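You operate a simulated robot arm through the tools that you are given. There is no shell and no other tool.

You run a simulated robot arm. Do the job below in one go: nothing can be reset, and whatever is moved stays where it is left.

JOB
Put things in order on the top of the long bench. At the end: the green pipe stub stands where the beige pad with the wooden grip stood; the silver shelf bracket stands where the brown bottle (marked "CIDER") stood; the beige pad with the wooden grip is on the black steel plate; the brown bottle stands where the green pipe stub stood; whatever was shut is shut again. Leave all else as you found it, and nothing knocked over.

Only the result counts: the job must be done as asked and must still hold three seconds after the hand-in. Knocking over, shifting, dropping, spilling or breaking anything else fails it.

ROBOT AND FRAMES
A 7-joint arm with a two-finger parallel gripper, fixed in place. Base frame: the origin is at the foot of the arm, x ahead of it, y to its left, z up; the work surface is at about z = 0. Lengths are in cm, angles in degrees, forces in N, time in s.
With the tool pointing down near the work surface it reaches from about 22 to 58 cm from the base axis. Its first joint turns from -66.0 to 66.0 degrees. Payload 2.5 kg.
Tool frame: the origin (TCP) lies between the finger pads and is the grasp point; the fingertips stand 2.3 cm ahead of it; z points along the fingers, y is the line along which they close. The gripper opens to 9.4 cm. The fingers are 3.8 cm wide and 1 cm thick; the gripper's body (5.4 by 9.6 cm) begins 3.9 cm behind the TCP.
Orientation is that of the tool frame in the base frame, as a unit quaternion [w, x, y, z]. With the fingers straight down and closing along the base's y, the tool's x points along the base's -x, its y along +y and its z along -z.

CONTROLS
- The arm moves only by the tool move_arm. Its argument "steps" is a list of rows, each an object (a shift or turn left out is 0, a gripper value left out holds the last) with "rot": the turn, a rotation vector about the tool's x, y, z in degrees, a list of three; "xyz": the shift along the tool's x, y, z in cm, a list of three; "claw": the finger opening in cm, from 0 to 9.4. In form: [{"rot": [wx, wy, wz], "xyz": [tx, ty, tz], "claw": claw}, ...]. A call has 1 to 20 rows; each row shifts and turns the commanded pose from where the row before left it, along the tool's axes as they then stand. A row lasts 0.2 s, in which the tool goes at most 5 cm and 8.6 degrees; a call with a longer step from one row to the next is refused whole, and so is a gripper value outside its range. A pose out of reach is approached as far as the arm can. The call stops where the force on the tool passes 40 N (or 10 N more than at its start, if that is more) or the arm is blocked; 0.2 s more then pass. The fingers move at their own pace (about 10.8 cm/s each) and stop on an object; they squeeze with about 32 N. The grip force told is the motor's: it shows also when the fingers shut on nothing. Time passes only in rows, and 0.2 s behind the last, so rows that do not move let the fingers close. It gives the time, the measured TCP pose, the force on the tool (base axes), the opening and the grip force at its end, in the units of the frame above (readings bear some noise), with the torque about the TCP (base axes, N m) and any sound that the robot's microphone picked up.
- Cameras (640 x 400 px; columns grow to the right, rows downward): "scene" is fixed at [10.69, -40.61, 52.97]; the picture's right is [0.90, -0.43, 0.00], its down [-0.30, -0.63, -0.71] and it looks along [0.31, 0.64, -0.70] (base axes); focal length 334 px, centre (320, 200). "wrist" rides on the gripper at [8.6, 1.6, -7.5] in the tool frame; the picture's right is [-0.18, 0.98, 0.00], its down [-0.58, -0.11, -0.81] and it looks along [-0.79, -0.15, 0.59] (tool axes); focal length 243 px, centre (320, 200). There is no depth. A picture from a camera that has moved, and an enlarged one, comes with that camera's place and axes in the base frame and with its lens.
- camera(camera): a new picture of that camera. No time passes.
- close_up(camera, box): a new picture of the part [left, top, right, bottom] of that camera's present view, enlarged. No time passes.
- hand_in(): hands the job in; it is judged then, once.

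Places have to be worked out from the pictures, the camera data and where the tool is seen. Open the gripper and draw the arm clear of the work before you hand the job in, unless the task says otherwise.

The tools are called after "Emit:" by a JSON object that holds its "name" and its "arguments". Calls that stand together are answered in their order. move_arm: Moves the arm, as the interface text tells. Its arguments: {"type":"object","properties":{"steps":{"type":"array","items":{"type":"object","properties":{"rot":{"type":"array","items":{"type":"number"}},"xyz":{"type":"array","items":{"type":"number"}},"claw":{"type":"number"}}}}},"required":["steps"]} The other tools are called the same way: camera (camera) takes a picture; close_up (camera, box) takes an enlarged picture of a part of a camera's view; hand_in () hands the job in.

At the start:

```text
time_s: 0.0
ee_pos: [41.36, 4.36, 24.16]
tcp_rot: [0.0, 0.001, 1.0, 0.0]
contact_force: [-0.5, 0.3, 0.8]
moment: [-0.02, 0.01, 0.0]
gripper_width: 9.39
finger_force: 0.0
```

scene: 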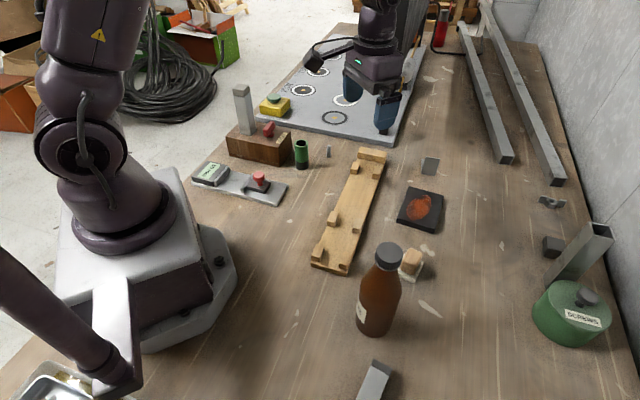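
wrist: 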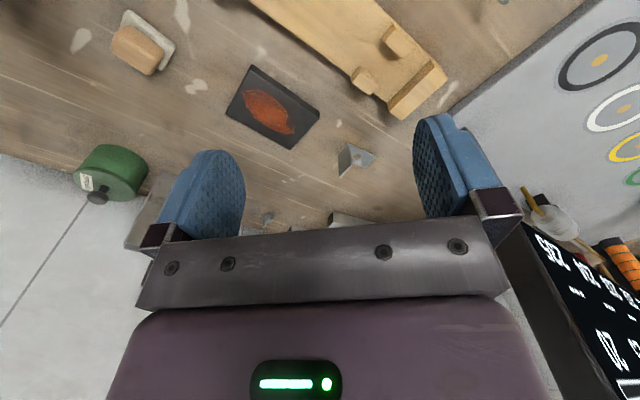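

The scene shows the green stub near the wooden block, the bottle near the pad, and a possible silver bracket near the black plate. I'll take enlarged pictures to identify and locate things.

Emit:
{"name": "close_up", "arguments": {"camera": "scene", "box": [180, 80, 340, 220]}}

Emit:
{"name": "close_up", "arguments": {"camera": "scene", "box": [340, 140, 480, 240]}}

Emit:
{"name": "close_up", "arguments": {"camera": "scene", "box": [320, 220, 480, 400]}}

Emit:
{"name": "close_up", "arguments": {"camera": "scene", "box": [500, 180, 640, 360]}}

Emit:
{"name": "close_up", "arguments": {"camera": "wrist", "box": [60, 0, 420, 240]}}

```text
2.86 times, centred on (260, 150) of scene
camera zoom: at [10.69, -40.61, 52.97], right [0.9, -0.43, 0.0], down [-0.3, -0.63, -0.71], along [0.31, 0.64, -0.7], focal length 954 px, centre (491, 343)
```

zoom: 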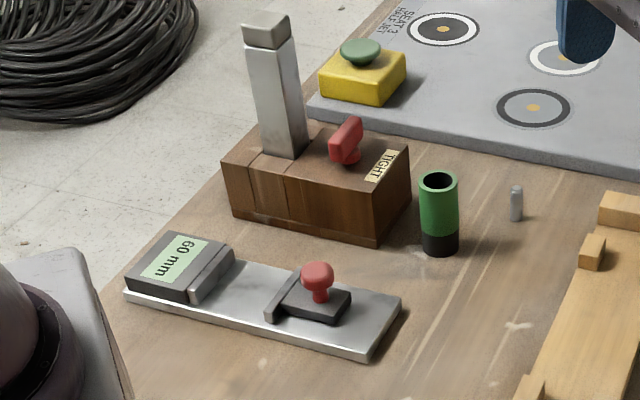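

```text
4.00 times, centred on (410, 190) of scene
camera zoom: at [10.69, -40.61, 52.97], right [0.9, -0.43, 0.0], down [-0.3, -0.63, -0.71], along [0.31, 0.64, -0.7], focal length 1335 px, centre (-40, 240)
```

zoom: 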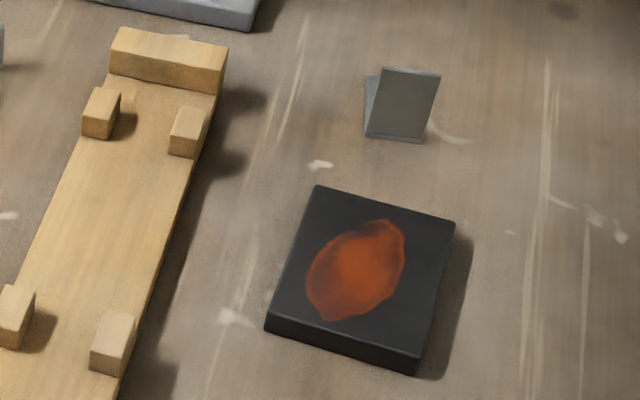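

```text
2.22 times, centred on (400, 310) of scene
camera zoom: at [10.69, -40.61, 52.97], right [0.9, -0.43, 0.0], down [-0.3, -0.63, -0.71], along [0.31, 0.64, -0.7], focal length 742 px, centre (142, -44)
```

zoom: 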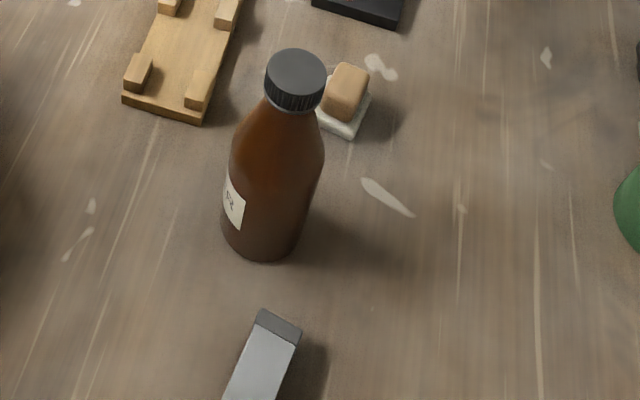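

```text
2.22 times, centred on (570, 270) of scene
camera zoom: at [10.69, -40.61, 52.97], right [0.9, -0.43, 0.0], down [-0.3, -0.63, -0.71], along [0.31, 0.64, -0.7], focal length 742 px, centre (-236, 44)
```

zoom: 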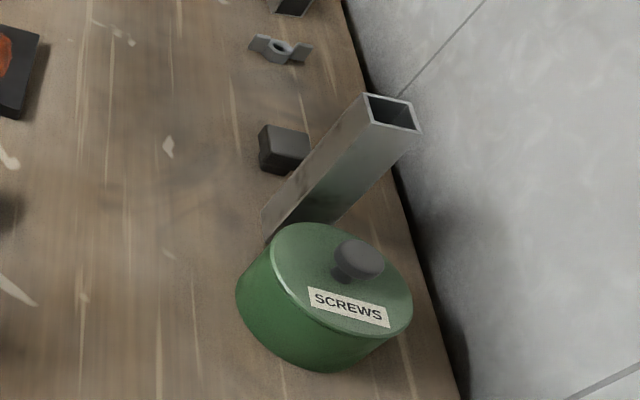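

```text
1.67 times, centred on (240, 120) of wrist
camera zoom: at [32.77, 5.81, 31.72], right [0.18, 0.98, 0.0], down [0.58, -0.11, 0.81], along [0.79, -0.15, -0.59], focal length 404 px, centre (453, 333)
```

zoom: 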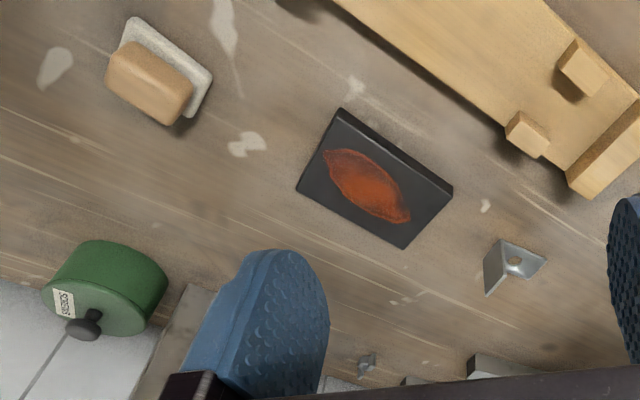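

Rough estimates: stub at (35.4, 20.9), pad at (40.7, -16.5), bottle at (29, -22.7) about 20 cm tall, plate at (52, -4.5), bracket near (63, 5), which is past the straight-down reach. I'll move above the board, behind the pad, for a better wrist view of the pad and plate.

Emit:
{"name": "move_arm", "arguments": {"steps": [{"xyz": [1.2, -4.5, 0.5], "claw": 9.4}, {"xyz": [1.2, -4.5, 0.5]}, {"xyz": [1.2, -4.5, 0.5]}, {"xyz": [1.2, -4.0, 0.5]}, {"xyz": [0, 0, 0]}]}}

Emit:
{"name": "camera", "arguments": {"camera": "wrist"}}

Emit:
{"name": "camera", "arguments": {"camera": "scene"}}

```text
time_s: 1.2
ee_pos: [36.67, -13.17, 22.15]
tcp_rot: [0.0, -0.001, 1.0, 0.0]
contact_force: [0.7, -0.2, -0.5]
moment: [0.0, 0.0, -0.02]
gripper_width: 9.41
finger_force: 0.0
```

```text
taken
camera wrist: at [28.12, -11.69, 29.66], right [0.18, 0.98, 0.0], down [0.58, -0.11, 0.81], along [0.79, -0.15, -0.59], focal length 243 px, centre (320, 200)
```

wrist: 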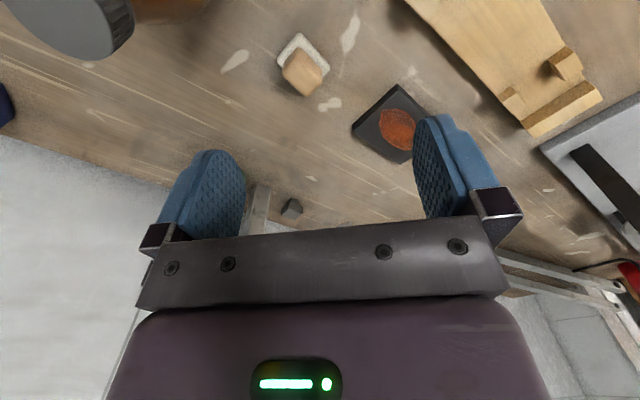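

```text
taken
```

scene: 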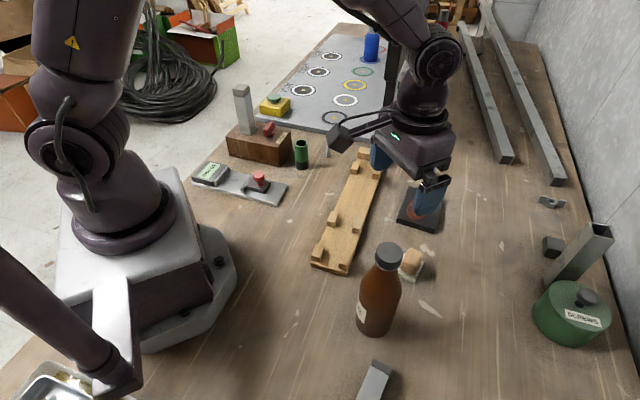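

The wrist view shows the pad between the fingers and the bottle at the left. I'll enlarge both.

Emit:
{"name": "close_up", "arguments": {"camera": "wrist", "box": [240, 10, 440, 170]}}

Emit:
{"name": "close_up", "arguments": {"camera": "scene", "box": [380, 230, 450, 290]}}

Emit:
{"name": "close_up", "arguments": {"camera": "scene", "box": [340, 230, 450, 350]}}

```text
2.50 times, centred on (340, 90) of wrist
camera zoom: at [28.12, -11.69, 29.66], right [0.18, 0.98, 0.0], down [0.58, -0.11, 0.81], along [0.79, -0.15, -0.59], focal length 606 px, centre (270, 475)
```

zoom: 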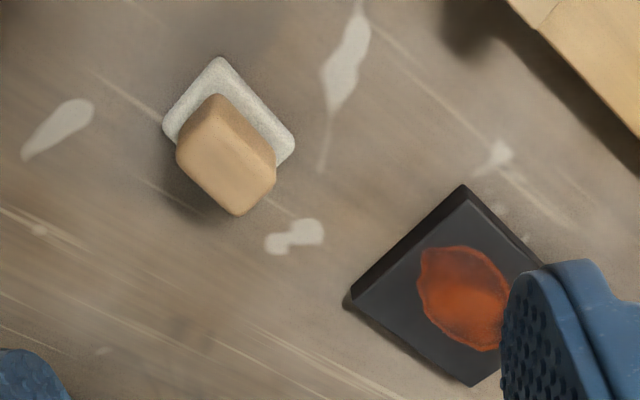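

```text
6.67 times, centred on (415, 260) of scene
camera zoom: at [10.69, -40.62, 52.97], right [0.9, -0.43, 0.0], down [-0.3, -0.63, -0.71], along [0.31, 0.64, -0.7], focal length 2225 px, centre (-313, -200)
```

zoom: 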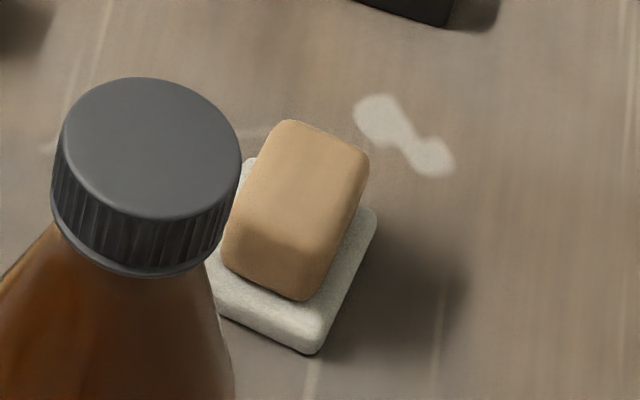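

```text
3.33 times, centred on (395, 290) of scene
camera zoom: at [10.69, -40.62, 52.97], right [0.9, -0.43, 0.0], down [-0.3, -0.63, -0.71], along [0.31, 0.64, -0.7], focal length 1113 px, centre (70, -100)
```

zoom: 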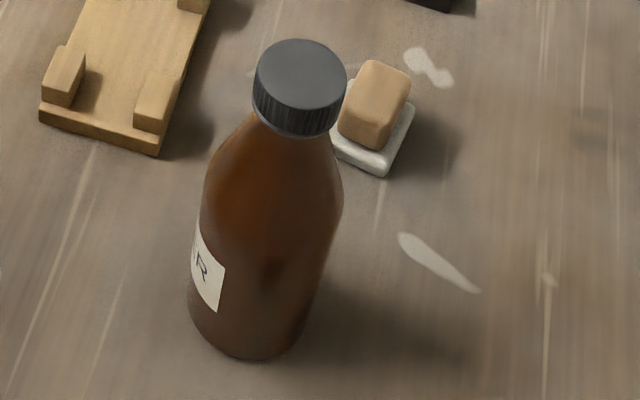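

Combining both views, the pad is centred near (40.55, -15.85) with its long axis at about 33°. The bottle lies along that axis, about 13 cm off. I'll turn the tool so the fingers close along the long axis and the camera stays clear of the bottle, then move over the pad and look.

Emit:
{"name": "move_arm", "arguments": {"steps": [{"rot": [0, 0, 8.0]}, {"rot": [0, 0, 8.0]}, {"rot": [0, 0, 8.0]}, {"rot": [0, 0, 8.0]}, {"rot": [0, 0, 8.0]}, {"rot": [0, 0, 8.0]}, {"rot": [0, 0, 8.5]}, {"xyz": [-2.19, 0.88, 0]}, {"xyz": [-2.19, 0.88, 0]}, {"xyz": [0, 0, 4]}, {"xyz": [0, 0, 3]}, {"xyz": [0, 0, 0]}]}}

Emit:
{"name": "camera", "arguments": {"camera": "wrist"}}

Emit:
{"name": "camera", "arguments": {"camera": "scene"}}

```text
time_s: 3.8
ee_pos: [40.5, -16.05, 15.11]
tcp_rot: [0.0, 0.473, 0.881, 0.0]
contact_force: [-0.6, 0.4, -0.3]
moment: [0.05, 0.04, -0.02]
gripper_width: 9.38
finger_force: 0.1
```

```text
taken
camera wrist: at [37.16, -8.01, 22.58], right [0.92, 0.39, 0.0], down [0.23, -0.54, 0.81], along [0.31, -0.74, -0.59], focal length 243 px, centre (320, 200)
```

wrist: 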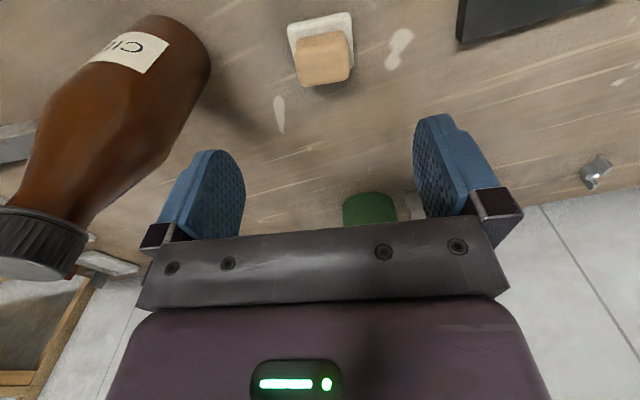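

```text
taken
```

scene: 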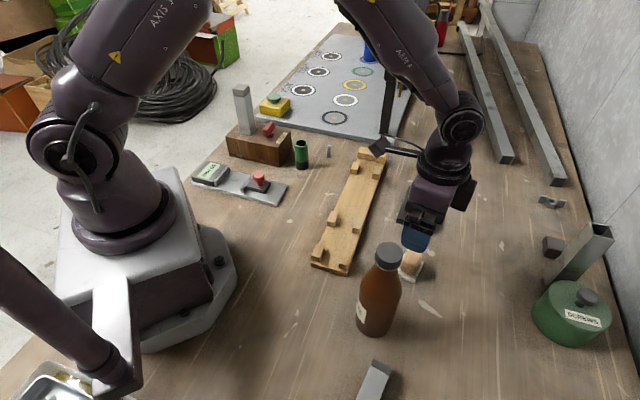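

The pad sits nearly under the tool. I'll enlarge to check alignment and the extent of the grip.

Emit:
{"name": "close_up", "arguments": {"camera": "wrist", "box": [260, 0, 400, 100]}}

Emit:
{"name": "close_up", "arguments": {"camera": "scene", "box": [370, 210, 450, 290]}}

```text
4.00 times, centred on (330, 50) of wrist
camera zoom: at [37.16, -8.01, 22.58], right [0.92, 0.39, 0.0], down [0.23, -0.54, 0.81], along [0.31, -0.74, -0.59], focal length 970 px, centre (280, 800)
```

zoom: 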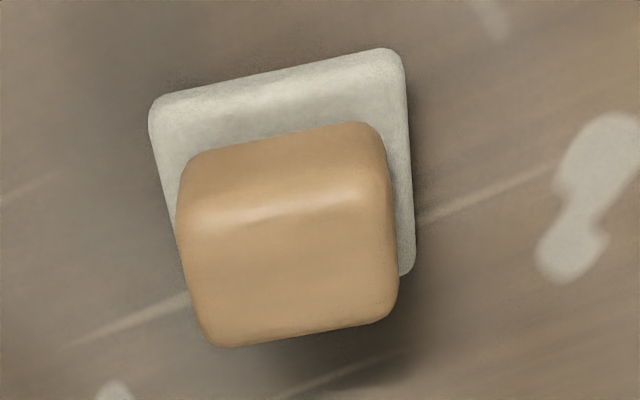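

```text
5.00 times, centred on (410, 250) of scene
camera zoom: at [10.69, -40.61, 52.97], right [0.9, -0.43, 0.0], down [-0.3, -0.63, -0.71], along [0.31, 0.64, -0.7], focal length 1669 px, centre (-130, -50)
```

zoom: 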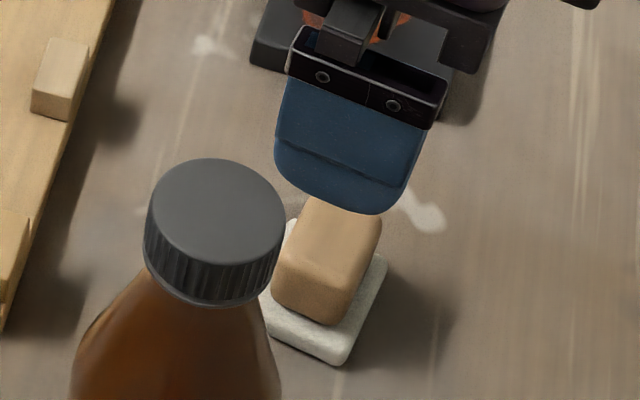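

The grip (~3.7 cm long, ~2.9 wide, top ~4 cm) is aligned with the closing direction. Pad centre is refined to about (40.65, -15.8). I'll descend to a TCP height of 4.0 cm and close.

Emit:
{"name": "move_arm", "arguments": {"steps": [{"xyz": [0.13, 0.26, 3], "claw": 7.5}, {"xyz": [0, 0, 3]}, {"xyz": [0, 0, 2.5]}, {"xyz": [0, 0, 1.5]}, {"xyz": [0, 0, 1.1]}, {"xyz": [0, 0, 0]}]}}

Emit:
{"name": "camera", "arguments": {"camera": "wrist"}}

Emit:
{"name": "close_up", "arguments": {"camera": "scene", "box": [370, 210, 450, 290]}}

```text
time_s: 5.2
ee_pos: [40.47, -15.78, 4.15]
tcp_rot: [0.001, 0.473, 0.881, 0.0]
contact_force: [-0.1, 0.4, 0.0]
moment: [-0.02, 0.02, -0.02]
gripper_width: 7.48
finger_force: 0.0
```

```text
taken
camera wrist: at [37.22, -7.66, 11.66], right [0.92, 0.39, 0.0], down [0.23, -0.54, 0.81], along [0.31, -0.74, -0.59], focal length 243 px, centre (320, 200)
```

wrist: 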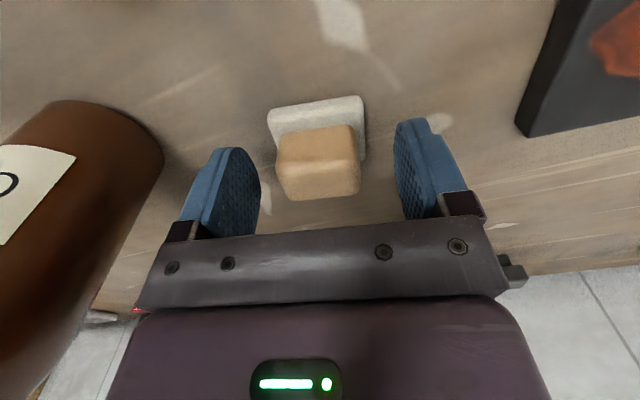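

```text
5.00 times, centred on (410, 250) of scene
camera zoom: at [10.69, -40.61, 52.97], right [0.9, -0.43, 0.0], down [-0.3, -0.63, -0.71], along [0.31, 0.64, -0.7], focal length 1669 px, centre (-130, -50)
```

zoom: 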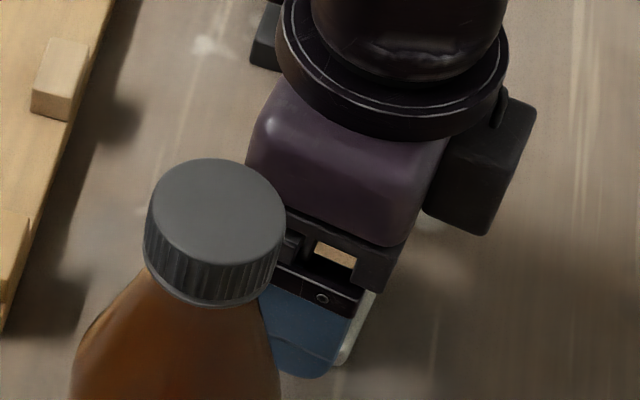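

The grip is centred between the fingers. Closing now.

Emit:
{"name": "move_arm", "arguments": {"steps": [{"claw": 1.0}, {"claw": 1.0}, {"claw": 1.0}]}}

Emit:
{"name": "camera", "arguments": {"camera": "wrist"}}

```text
time_s: 6.0
ee_pos: [40.57, -15.74, 4.18]
tcp_rot: [0.0, 0.473, 0.881, 0.0]
contact_force: [-0.4, 0.1, 0.6]
moment: [0.03, -0.02, 0.02]
gripper_width: 3.89
finger_force: 32.5
```

```text
taken
camera wrist: at [37.21, -7.65, 11.68], right [0.92, 0.39, 0.0], down [0.23, -0.54, 0.81], along [0.31, -0.74, -0.59], focal length 243 px, centre (320, 200)
```

wrist: 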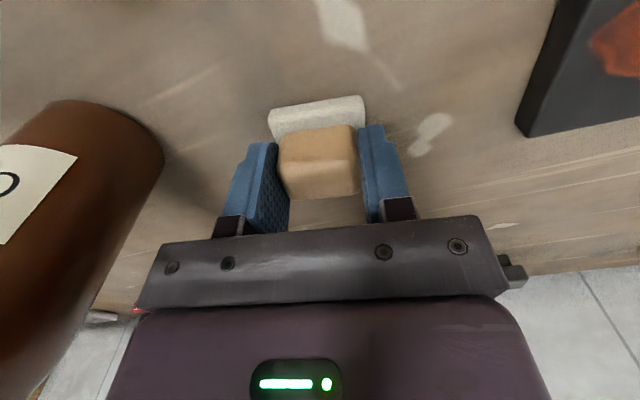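

The grip is held at 3.9 cm opening with 32 N. I'll lift 6 cm and carry the pad over the plate centre at about (52.2, -4.5).

Emit:
{"name": "move_arm", "arguments": {"steps": [{"xyz": [0, 0, -2]}, {"xyz": [0, 0, -4]}, {"xyz": [0.74, 3.98, 0]}, {"xyz": [0.74, 3.98, 0]}, {"xyz": [0.74, 3.98, 0]}, {"xyz": [0.74, 3.98, 0]}, {"xyz": [0, 0, 0]}]}}

Emit:
{"name": "camera", "arguments": {"camera": "wrist"}}

Emit:
{"name": "camera", "arguments": {"camera": "scene"}}

```text
time_s: 7.6
ee_pos: [52.33, -4.32, 10.1]
tcp_rot: [0.0, 0.473, 0.881, 0.0]
contact_force: [0.7, -0.2, 0.1]
moment: [0.03, 0.01, 0.02]
gripper_width: 3.93
finger_force: 32.0
```

```text
taken
camera wrist: at [49.07, 3.75, 17.51], right [0.92, 0.39, 0.0], down [0.23, -0.54, 0.81], along [0.31, -0.74, -0.59], focal length 243 px, centre (320, 200)
```

wrist: 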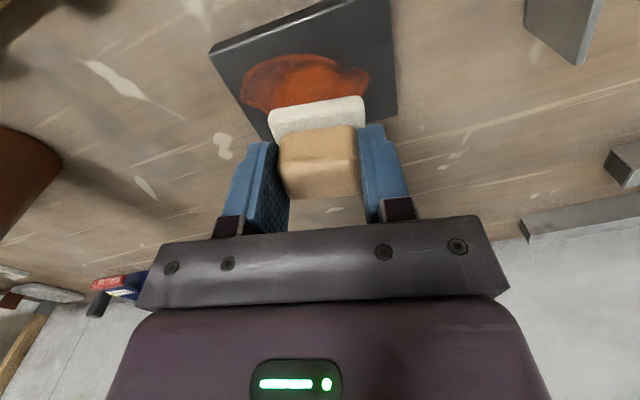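

```text
taken
```

scene: 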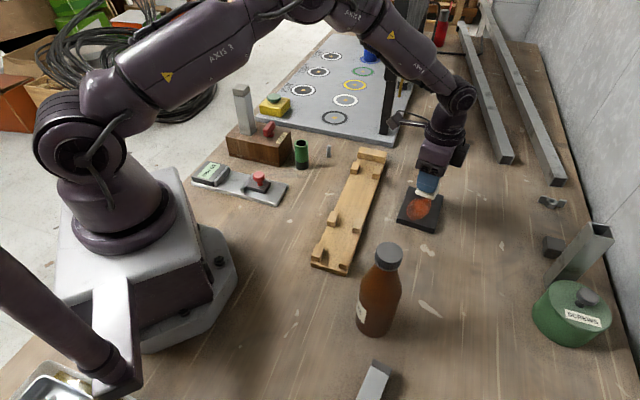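

The pad is over the plate centre and level. I'll lower to just above the plate top, then creep down watching the force.

Emit:
{"name": "move_arm", "arguments": {"steps": [{"xyz": [0, 0, 2]}, {"xyz": [0, 0, 1.5]}, {"xyz": [0, 0, 0.7]}, {"xyz": [0, 0, 0]}]}}

Emit:
{"name": "close_up", "arguments": {"camera": "scene", "box": [380, 160, 460, 240]}}

Emit:
{"name": "camera", "arguments": {"camera": "wrist"}}

```text
time_s: 8.6
ee_pos: [52.25, -4.32, 5.74]
tcp_rot: [0.001, 0.474, 0.881, 0.0]
contact_force: [0.0, -0.9, -0.3]
moment: [0.03, 0.01, 0.02]
gripper_width: 3.91
finger_force: 32.2
```

```text
5.00 times, centred on (420, 200) of scene
camera zoom: at [10.69, -40.61, 52.97], right [0.9, -0.43, 0.0], down [-0.3, -0.63, -0.71], along [0.31, 0.64, -0.7], focal length 1669 px, centre (-180, 200)
```

zoom: 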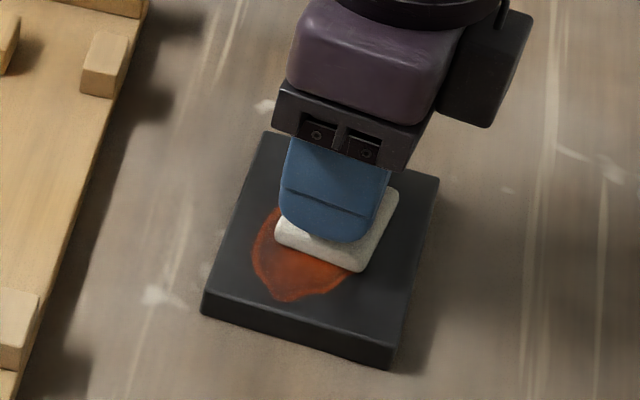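

```text
taken
camera wrist: at [48.91, 3.72, 13.33], right [0.92, 0.39, 0.0], down [0.23, -0.54, 0.81], along [0.31, -0.74, -0.59], focal length 243 px, centre (320, 200)
```

wrist: 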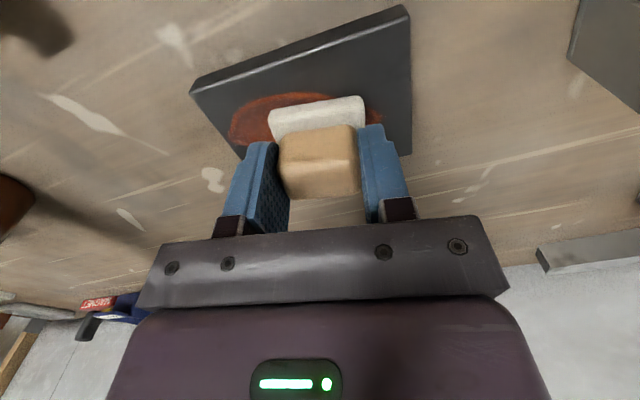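

The pad hovers just above the plate. Creeping down in small steps.

Emit:
{"name": "move_arm", "arguments": {"steps": [{"xyz": [0, 0, 0.15]}, {"xyz": [0, 0, 0]}]}}

Emit:
{"name": "move_arm", "arguments": {"steps": [{"xyz": [0, 0, 0.15]}, {"xyz": [0, 0, 0]}]}}

```text
time_s: 9.2
ee_pos: [52.19, -4.39, 5.64]
tcp_rot: [0.0, 0.473, 0.881, 0.0]
contact_force: [-2.8, -0.5, 4.7]
moment: [-0.01, 0.05, 0.0]
gripper_width: 3.89
finger_force: 32.2
```

```text
time_s: 9.8
ee_pos: [52.24, -4.44, 5.76]
tcp_rot: [0.001, 0.473, 0.881, 0.0]
contact_force: [-4.7, 2.8, 18.0]
moment: [0.02, 0.24, -0.04]
gripper_width: 3.89
finger_force: 32.0
```

Contact is firm (18 N), so the pad is on the plate. I'll ease up slightly, open, and rise.

Emit:
{"name": "move_arm", "arguments": {"steps": [{"xyz": [0, 0, -0.2]}, {"xyz": [0, 0, 0], "claw": 6.5}, {"claw": 6.5}, {"xyz": [0, 0, -2], "claw": 6.5}, {"xyz": [0, 0, -4]}, {"xyz": [0, 0, -4]}, {"xyz": [0, 0, 0]}]}}

Emit:
{"name": "camera", "arguments": {"camera": "wrist"}}

Emit:
{"name": "camera", "arguments": {"camera": "scene"}}

```text
time_s: 11.4
ee_pos: [52.04, -4.49, 15.87]
tcp_rot: [0.0, 0.474, 0.881, -0.001]
contact_force: [0.2, 0.0, 0.0]
moment: [0.0, 0.0, 0.03]
gripper_width: 6.49
finger_force: 0.1
```

```text
taken
camera wrist: at [48.67, 3.63, 23.36], right [0.92, 0.39, 0.0], down [0.23, -0.54, 0.81], along [0.31, -0.74, -0.59], focal length 243 px, centre (320, 200)
```

wrist: 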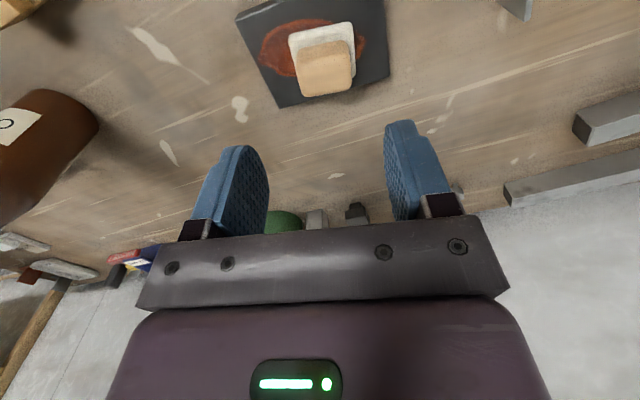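

```text
taken
```

scene: 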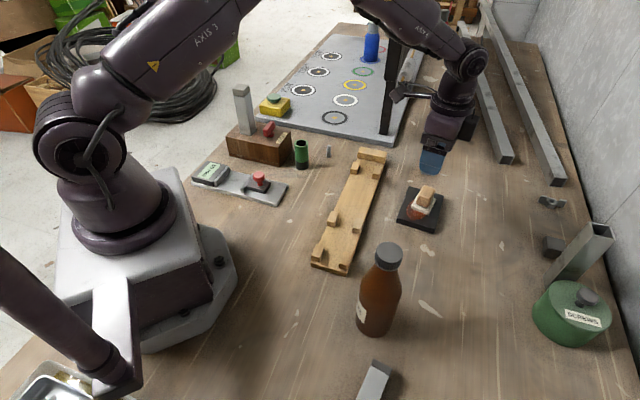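

The pad rests centred on the black plate. Next I'll raise, turn the tool about 91° so the camera stays on the base side, and move to view the green stub.

Emit:
{"name": "move_arm", "arguments": {"steps": [{"xyz": [0, 0, -4], "claw": 7.0}, {"rot": [0, 0, -8.3]}, {"rot": [0, 0, -8.3]}, {"rot": [0, 0, -8.3]}, {"rot": [0, 0, -8.3]}, {"rot": [0, 0, -8.3]}, {"rot": [0, 0, -8.3]}, {"rot": [0, 0, -8.3]}, {"rot": [0, 0, -8.3]}, {"rot": [0, 0, -8.3]}, {"rot": [0, 0, -8.3]}, {"rot": [0, 0, -8.3]}, {"xyz": [0.97, 4.73, 0]}, {"xyz": [0.97, 4.73, 0]}, {"xyz": [0.97, 4.73, 0]}, {"xyz": [0.97, 4.73, 0]}, {"xyz": [0.97, 4.73, 0]}, {"xyz": [0.97, 4.73, 0]}, {"xyz": [0, 0, 0]}]}}

Emit:
{"name": "camera", "arguments": {"camera": "wrist"}}

Emit:
{"name": "camera", "arguments": {"camera": "scene"}}

```text
time_s: 15.4
ee_pos: [31.01, 15.66, 19.92]
tcp_rot: [0.0, -0.299, 0.954, 0.0]
contact_force: [0.0, -0.1, -0.4]
moment: [0.0, 0.0, -0.01]
gripper_width: 7.0
finger_force: 0.0
```

```text
taken
camera wrist: at [23.07, 12.03, 27.41], right [-0.41, 0.91, 0.0], down [0.54, 0.24, 0.81], along [0.74, 0.33, -0.59], focal length 243 px, centre (320, 200)
```

wrist: 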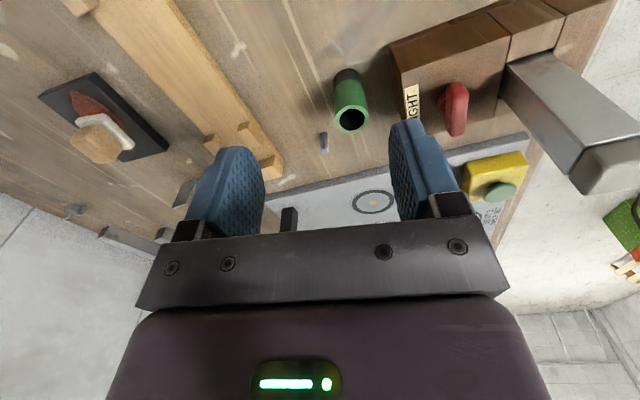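

```text
taken
```

scene: 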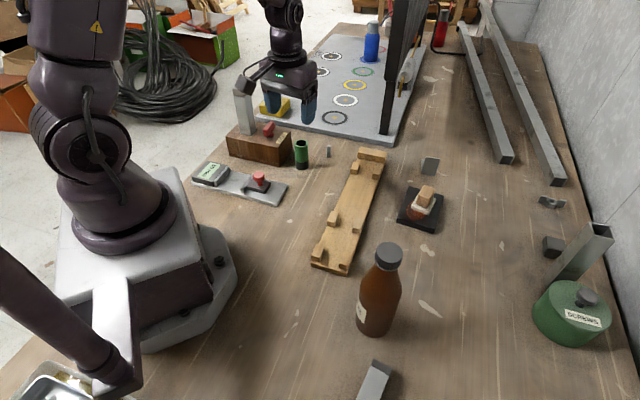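

The stub is visible between the fingers. I'll enlarge for accurate positions of stub, block and pin.

Emit:
{"name": "close_up", "arguments": {"camera": "wrist", "box": [280, 20, 480, 160]}}

Emit:
{"name": "close_up", "arguments": {"camera": "scene", "box": [260, 120, 350, 180]}}

Emit:
{"name": "close_up", "arguments": {"camera": "scene", "box": [340, 20, 460, 110]}}

```text
2.86 times, centred on (380, 90) of wrist
camera zoom: at [23.07, 12.03, 27.41], right [-0.41, 0.91, 0.0], down [0.54, 0.24, 0.81], along [0.74, 0.33, -0.59], focal length 693 px, centre (149, 514)
```

zoom: 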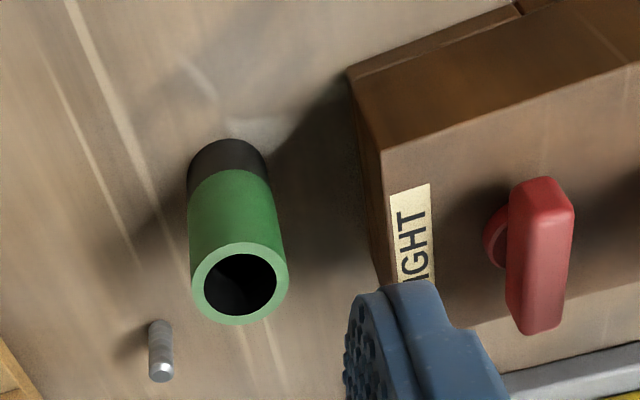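

```text
6.67 times, centred on (305, 150) of scene
camera zoom: at [10.69, -40.61, 52.97], right [0.9, -0.43, 0.0], down [-0.3, -0.63, -0.71], along [0.31, 0.64, -0.7], focal length 2225 px, centre (420, 533)
```

zoom: 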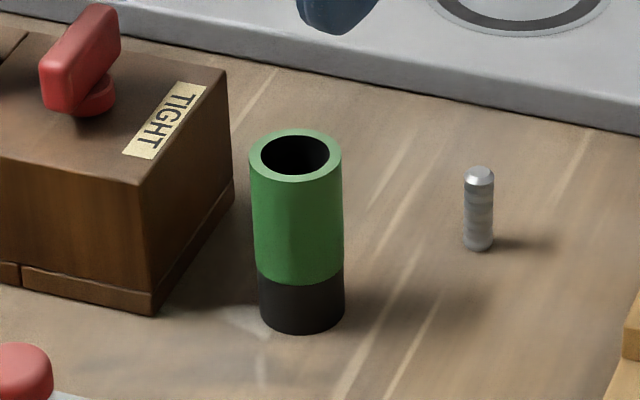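

```text
4.44 times, centred on (400, 65) of scene
camera zoom: at [10.69, -40.61, 52.97], right [0.9, -0.43, 0.0], down [-0.3, -0.63, -0.71], along [0.31, 0.64, -0.7], focal length 1484 px, centre (-36, 800)
```

zoom: 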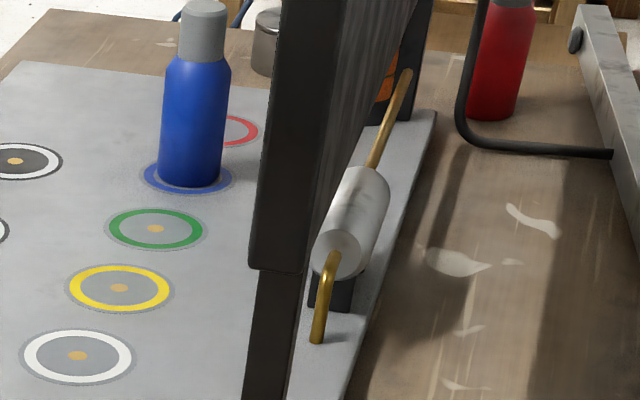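

Stub centre is about (34.9, 20.85), 6.9 cm tall and 3.3 cm across, with the block face about 4.9 cm away. I'll move over it with the opening cut to 5.2 cm and check alignment at mid-height.

Emit:
{"name": "move_arm", "arguments": {"steps": [{"xyz": [-3.08, 1.02, 0], "claw": 5.2}, {"xyz": [-3.08, 1.02, 0]}, {"xyz": [0, 0, 3]}, {"xyz": [0, 0, 3]}, {"xyz": [0, 0, 0]}]}}

Emit:
{"name": "camera", "arguments": {"camera": "wrist"}}

Emit:
{"name": "close_up", "arguments": {"camera": "wrist", "box": [260, 10, 420, 130]}}

```text
time_s: 16.6
ee_pos: [34.91, 20.69, 13.62]
tcp_rot: [0.0, -0.299, 0.954, 0.0]
contact_force: [-0.4, 0.0, 0.8]
moment: [0.03, -0.01, -0.02]
gripper_width: 5.21
finger_force: 0.1
```

```text
taken
camera wrist: at [26.9, 17.08, 21.16], right [-0.41, 0.91, 0.0], down [0.54, 0.24, 0.81], along [0.74, 0.33, -0.59], focal length 243 px, centre (320, 200)
```

wrist: 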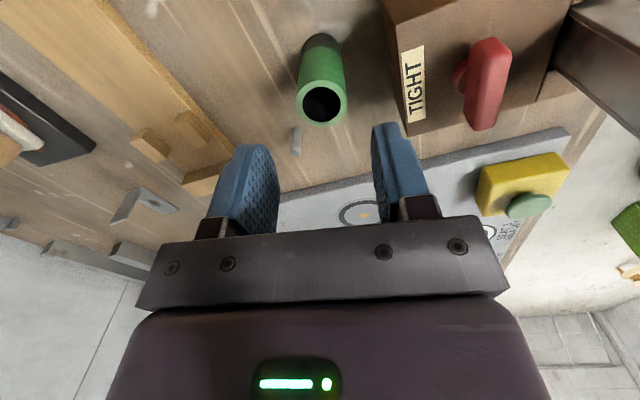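

```text
3.33 times, centred on (340, 70) of wrist
camera zoom: at [26.9, 17.08, 21.16], right [-0.41, 0.91, 0.0], down [0.54, 0.24, 0.81], along [0.74, 0.33, -0.59], focal length 809 px, centre (253, 633)
```

zoom: 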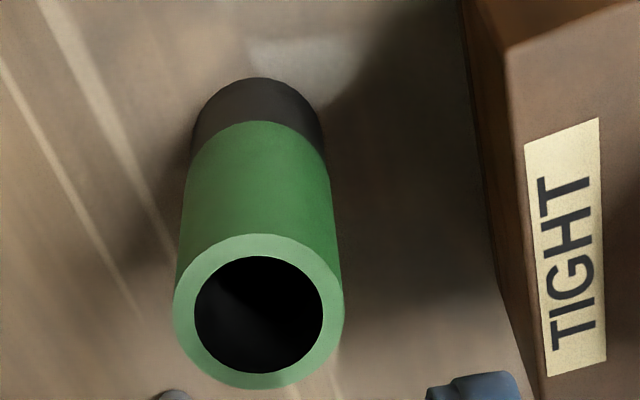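

Aligned within about 0.2 cm. Descending to a TCP height of about 5.2 cm.

Emit:
{"name": "move_arm", "arguments": {"steps": [{"xyz": [-0.1, 0, 3]}, {"xyz": [0, 0, 3]}, {"xyz": [0, 0, 1.5]}, {"xyz": [0, 0, 1.0]}, {"xyz": [0, 0, 0]}]}}

Emit:
{"name": "camera", "arguments": {"camera": "wrist"}}

Emit:
{"name": "close_up", "arguments": {"camera": "scene", "box": [230, 80, 350, 180]}}

```text
time_s: 17.8
ee_pos: [35.27, 20.8, 5.06]
tcp_rot: [0.0, -0.301, 0.954, 0.0]
contact_force: [0.5, -0.2, -0.7]
moment: [0.01, -0.03, -0.02]
gripper_width: 5.19
finger_force: 0.0
```

```text
taken
camera wrist: at [27.22, 17.14, 12.63], right [-0.41, 0.91, 0.0], down [0.54, 0.24, 0.81], along [0.74, 0.33, -0.59], focal length 243 px, centre (320, 200)
```

wrist: 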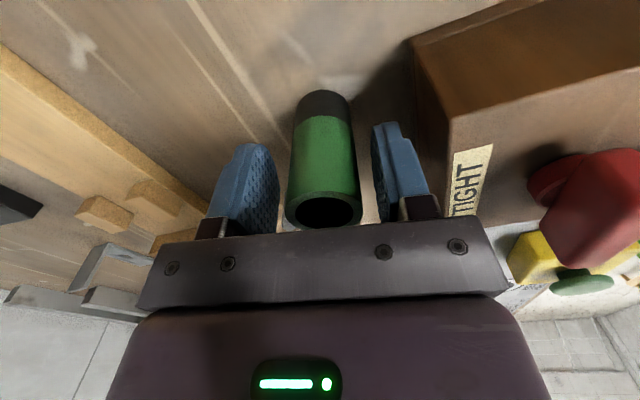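

```text
4.00 times, centred on (290, 130) of scene
camera zoom: at [10.69, -40.61, 52.97], right [0.9, -0.43, 0.0], down [-0.3, -0.63, -0.71], along [0.31, 0.64, -0.7], focal length 1335 px, centre (440, 480)
```

zoom: 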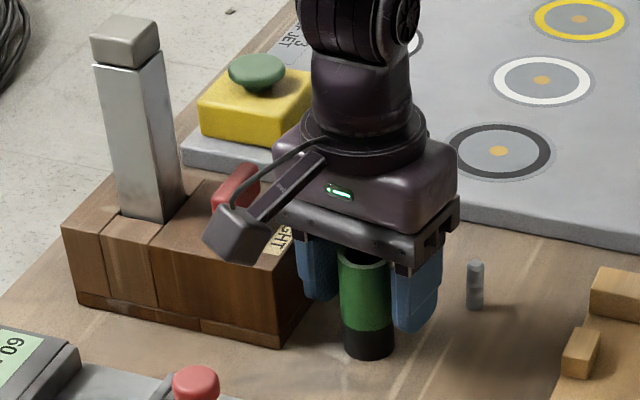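

The stub sits between the fingers, clear of the block. Closing.

Emit:
{"name": "move_arm", "arguments": {"steps": [{"claw": 1.0}, {"claw": 1.0}, {"claw": 1.0}]}}

Emit:
{"name": "close_up", "arguments": {"camera": "wrist", "box": [200, 60, 460, 260]}}

```text
time_s: 18.6
ee_pos: [35.04, 20.68, 5.05]
tcp_rot: [0.0, -0.299, 0.954, 0.001]
contact_force: [-0.2, 0.7, 0.0]
moment: [-0.02, 0.04, 0.0]
gripper_width: 3.34
finger_force: 32.1
```

```text
2.00 times, centred on (330, 160) of wrist
camera zoom: at [27.22, 17.14, 12.66], right [-0.41, 0.91, 0.0], down [0.54, 0.24, 0.81], along [0.74, 0.33, -0.59], focal length 485 px, centre (300, 280)
```

zoom: 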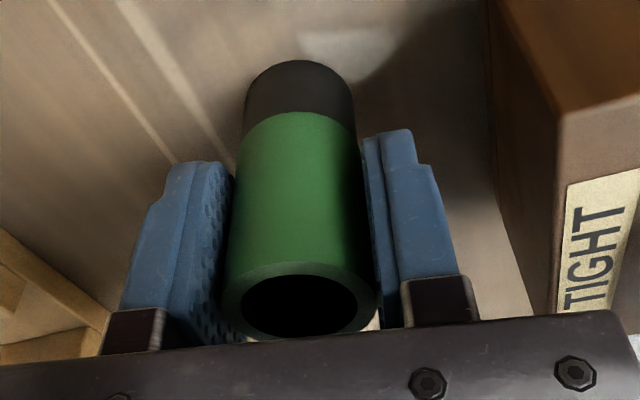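

The stub is held (3.34 cm) and its axis matches the TCP, so it stood at about (35.1, 20.75). I'll lift it, carry it over the board, turn the tool so the camera faces away from the bottle, and go above the pad's old place.

Emit:
{"name": "move_arm", "arguments": {"steps": [{"xyz": [0, 0, -2]}, {"xyz": [0, 0, -4]}, {"xyz": [0, 0, -4]}, {"xyz": [2.14, -3.91, 0]}, {"xyz": [2.14, -3.91, 0]}, {"xyz": [2.14, -3.91, 0]}, {"xyz": [2.14, -3.91, 0]}, {"rot": [0, 0, 7.83]}, {"rot": [0, 0, 7.83]}, {"rot": [0, 0, 7.83]}, {"rot": [0, 0, 7.83]}, {"rot": [0, 0, 7.83]}, {"rot": [0, 0, 7.83]}, {"rot": [0, 0, 7.83]}, {"xyz": [-2.45, -4.11, 0]}, {"xyz": [-2.45, -4.11, 0]}, {"xyz": [-2.45, -4.11, 0]}, {"xyz": [-2.45, -4.11, 0]}, {"xyz": [0, 0, 0]}]}}

Emit:
{"name": "camera", "arguments": {"camera": "wrist"}}

Emit:
{"name": "camera", "arguments": {"camera": "scene"}}

```text
time_s: 22.6
ee_pos: [40.63, -15.78, 15.28]
tcp_rot: [-0.001, 0.173, 0.985, -0.001]
contact_force: [-0.6, -0.9, -0.2]
moment: [-0.02, -0.02, 0.01]
gripper_width: 2.98
finger_force: 31.9
```

```text
taken
camera wrist: at [33.17, -11.32, 22.83], right [0.51, 0.86, 0.0], down [0.51, -0.3, 0.81], along [0.69, -0.41, -0.59], focal length 243 px, centre (320, 200)
```

wrist: 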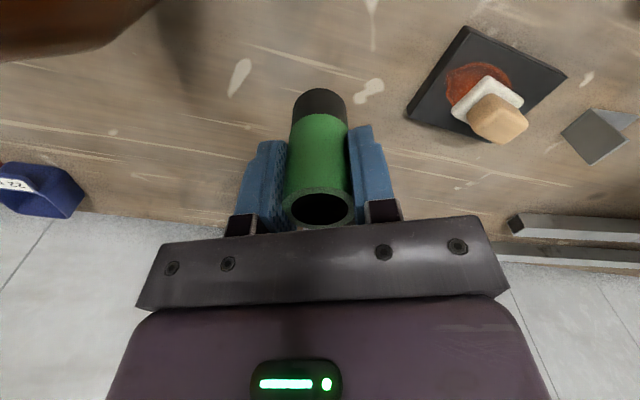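

```text
taken
```

scene: 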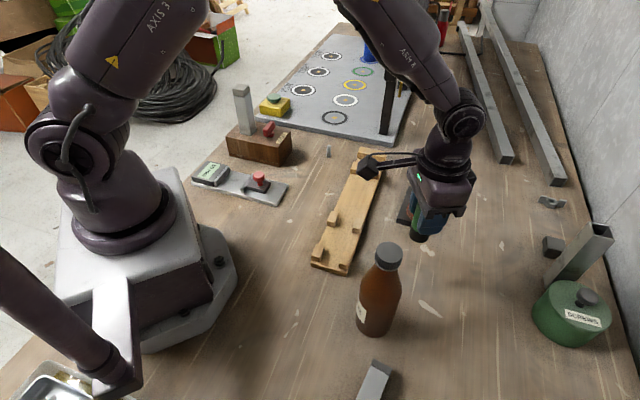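

The opening changed from 3.34 to 2.98 cm, so I'll check whether the stub slipped or tilted in the grip.

Emit:
{"name": "close_up", "arguments": {"camera": "wrist", "box": [220, 70, 420, 240]}}

Emit:
{"name": "close_up", "arguments": {"camera": "scene", "box": [370, 160, 480, 260]}}

Emit:
{"name": "move_arm", "arguments": {"steps": [{"xyz": [0, 0, 0]}]}}

```text
2.35 times, centred on (320, 155) of wrist
camera zoom: at [33.17, -11.32, 22.83], right [0.51, 0.86, 0.0], down [0.51, -0.3, 0.81], along [0.69, -0.41, -0.59], focal length 571 px, centre (320, 306)
```

zoom: 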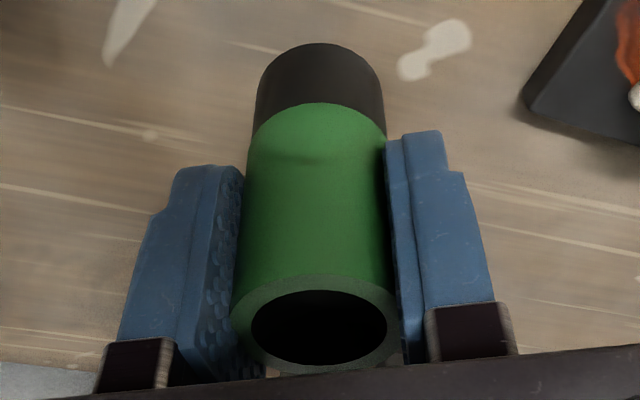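

```text
4.00 times, centred on (425, 210) of scene
camera zoom: at [10.69, -40.62, 52.97], right [0.9, -0.43, 0.0], down [-0.3, -0.63, -0.71], along [0.31, 0.64, -0.7], focal length 1335 px, centre (-100, 160)
```

zoom: 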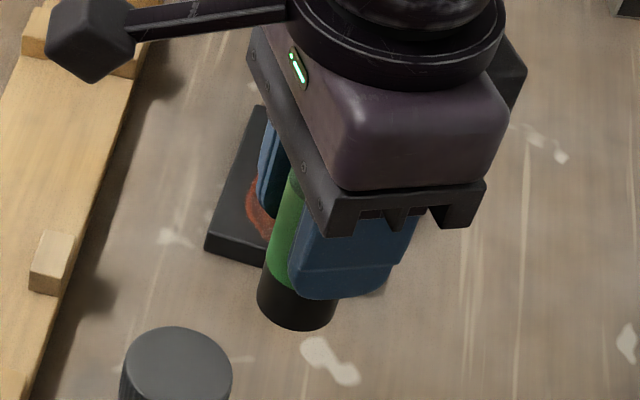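

```text
time_s: 23.0
ee_pos: [40.67, -15.66, 15.29]
tcp_rot: [0.0, 0.173, 0.985, 0.001]
contact_force: [-0.5, 0.5, 0.0]
moment: [0.01, 0.02, -0.03]
gripper_width: 2.96
finger_force: 32.1
```

The stub still looks vertical in both views, though it slid down about 0.2 cm in the grip. The TCP is over the pad's old place, so I'll lower it and then creep to contact.

Emit:
{"name": "move_arm", "arguments": {"steps": [{"xyz": [0, 0, 4]}, {"xyz": [0, 0, 3]}, {"xyz": [0, 0, 1.5]}, {"xyz": [0, 0, 0.7]}, {"xyz": [0, 0, 0]}]}}

Emit:
{"name": "camera", "arguments": {"camera": "wrist"}}

Emit:
{"name": "close_up", "arguments": {"camera": "scene", "box": [370, 200, 470, 290]}}

```text
time_s: 24.2
ee_pos: [40.8, -15.75, 6.02]
tcp_rot: [0.0, 0.174, 0.985, 0.001]
contact_force: [-0.4, 0.3, 0.1]
moment: [0.0, 0.0, -0.02]
gripper_width: 2.98
finger_force: 31.8
```

```text
taken
camera wrist: at [33.21, -11.27, 13.66], right [0.51, 0.86, 0.0], down [0.51, -0.3, 0.81], along [0.69, -0.41, -0.59], focal length 243 px, centre (320, 200)
```

wrist: 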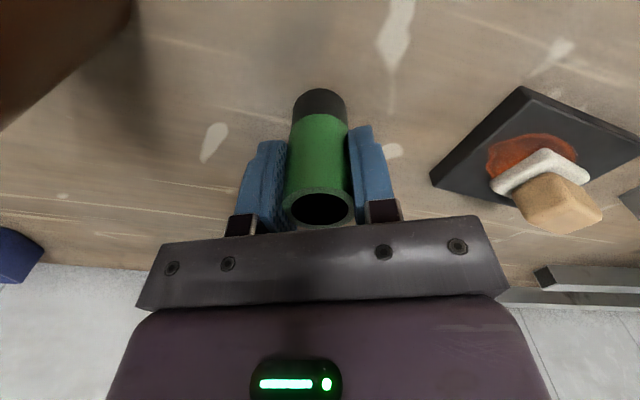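

```text
4.44 times, centred on (420, 245) of scene
camera zoom: at [10.69, -40.61, 52.97], right [0.9, -0.43, 0.0], down [-0.3, -0.63, -0.71], along [0.31, 0.64, -0.7], focal length 1484 px, centre (-124, 0)
```

zoom: 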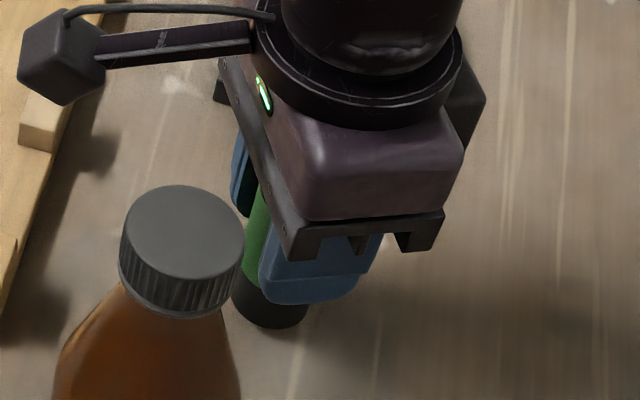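

Stable. The stub's bottom should be about 0.7 cm above the bench, so I'll creep down in small steps.

Emit:
{"name": "move_arm", "arguments": {"steps": [{"xyz": [0, 0, 0.3]}, {"xyz": [0, 0, 0.2]}, {"xyz": [0, 0, 0]}]}}

Emit:
{"name": "move_arm", "arguments": {"steps": [{"xyz": [0, 0, 0.15]}, {"xyz": [0, 0, 0]}]}}

```text
time_s: 25.0
ee_pos: [40.66, -15.69, 5.52]
tcp_rot: [0.001, 0.174, 0.985, 0.0]
contact_force: [0.6, 0.5, -0.7]
moment: [0.01, -0.01, 0.01]
gripper_width: 2.94
finger_force: 31.8
```

```text
time_s: 25.6
ee_pos: [40.63, -15.82, 5.4]
tcp_rot: [0.0, 0.174, 0.985, 0.0]
contact_force: [-0.4, -0.6, 0.5]
moment: [-0.02, 0.01, -0.01]
gripper_width: 2.96
finger_force: 32.3
```

Emit:
{"name": "move_arm", "arguments": {"steps": [{"xyz": [0, 0, 0.15]}, {"xyz": [0, 0, 0]}]}}

Emit:
{"name": "move_arm", "arguments": {"steps": [{"xyz": [0, 0, 0.1]}, {"xyz": [0, 0, 0]}]}}

```text
time_s: 26.2
ee_pos: [40.71, -15.72, 5.36]
tcp_rot: [-0.001, 0.173, 0.985, 0.0]
contact_force: [-4.9, 0.8, 12.8]
moment: [0.06, 0.22, -0.02]
gripper_width: 2.93
finger_force: 32.4
```

```text
time_s: 26.8
ee_pos: [40.81, -15.8, 5.29]
tcp_rot: [0.002, 0.174, 0.985, 0.0]
contact_force: [-6.7, 1.1, 24.8]
moment: [-0.05, 0.21, -0.01]
gripper_width: 2.98
finger_force: 32.2
```

Firm contact (25 N): the stub is on the bench. I'll ease up, open, and withdraw upward.

Emit:
{"name": "move_arm", "arguments": {"steps": [{"xyz": [0, 0, -0.2]}, {"xyz": [0, 0, 0]}, {"claw": 5.5}, {"claw": 5.5}, {"xyz": [0, 0, -2]}, {"xyz": [0, 0, -4]}, {"xyz": [0, 0, -4]}, {"xyz": [0, 0, -4]}, {"xyz": [0, 0, 0]}]}}

Emit:
{"name": "camera", "arguments": {"camera": "wrist"}}

Emit:
{"name": "camera", "arguments": {"camera": "scene"}}

```text
time_s: 28.8
ee_pos: [40.71, -15.7, 19.42]
tcp_rot: [0.0, 0.172, 0.985, 0.0]
contact_force: [0.2, -0.4, 0.0]
moment: [0.0, -0.02, 0.0]
gripper_width: 5.5
finger_force: 0.0
```

```text
taken
camera wrist: at [33.14, -11.25, 27.07], right [0.51, 0.86, 0.0], down [0.51, -0.3, 0.81], along [0.69, -0.41, -0.59], focal length 243 px, centre (320, 200)
```

wrist: 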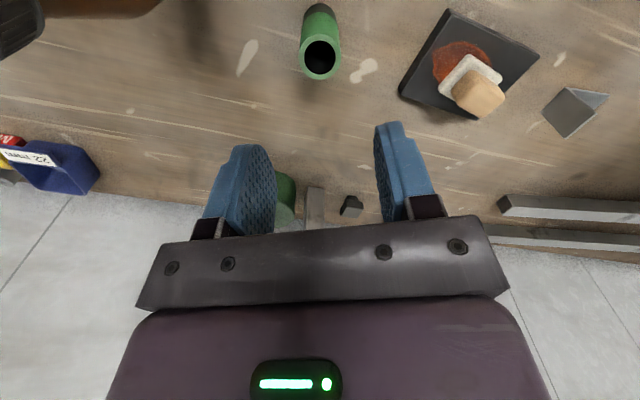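

```text
taken
```

scene: 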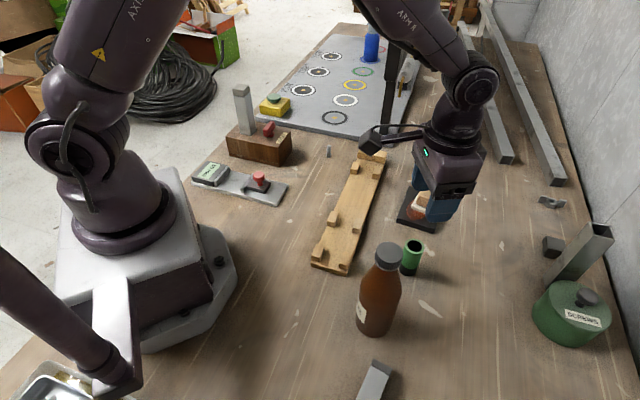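

The stub stands where the pad was. Now for the bottle: I'll rise to 26 cm, align the yaw with its direction, and move to the base side of it for a clear look.

Emit:
{"name": "move_arm", "arguments": {"steps": [{"xyz": [0, 0, -3.3]}, {"xyz": [0, 0, -3.3]}, {"rot": [0, 0, 6]}, {"rot": [0, 0, 6]}, {"rot": [0, 0, 6]}, {"xyz": [3.74, -2.63, 0]}, {"xyz": [3.74, -2.63, 0]}, {"xyz": [3.74, -2.63, 0]}, {"xyz": [0, 0, 0]}]}}

Emit:
{"name": "camera", "arguments": {"camera": "wrist"}}

Emit:
{"name": "camera", "arguments": {"camera": "scene"}}

```text
time_s: 30.8
ee_pos: [27.04, -15.15, 26.02]
tcp_rot: [0.0, 0.326, 0.945, 0.0]
contact_force: [0.2, 0.3, 0.2]
moment: [0.01, 0.0, 0.02]
gripper_width: 5.48
finger_force: 0.0
```

```text
taken
camera wrist: at [21.21, -8.54, 33.57], right [0.75, 0.66, 0.0], down [0.39, -0.44, 0.81], along [0.53, -0.6, -0.59], focal length 243 px, centre (320, 200)
```

wrist: 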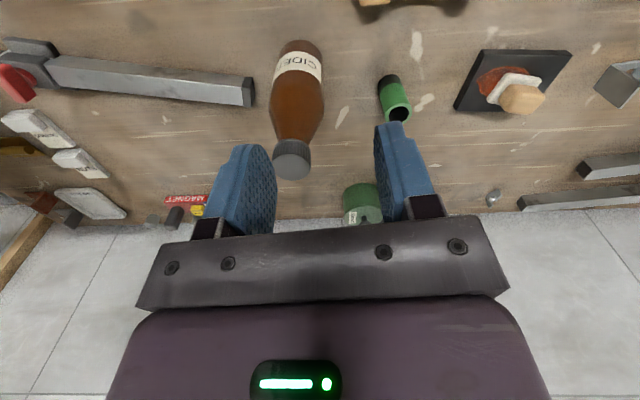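

```text
taken
```

scene: 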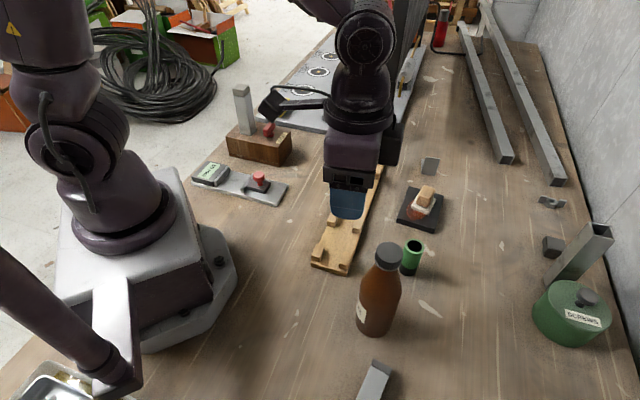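

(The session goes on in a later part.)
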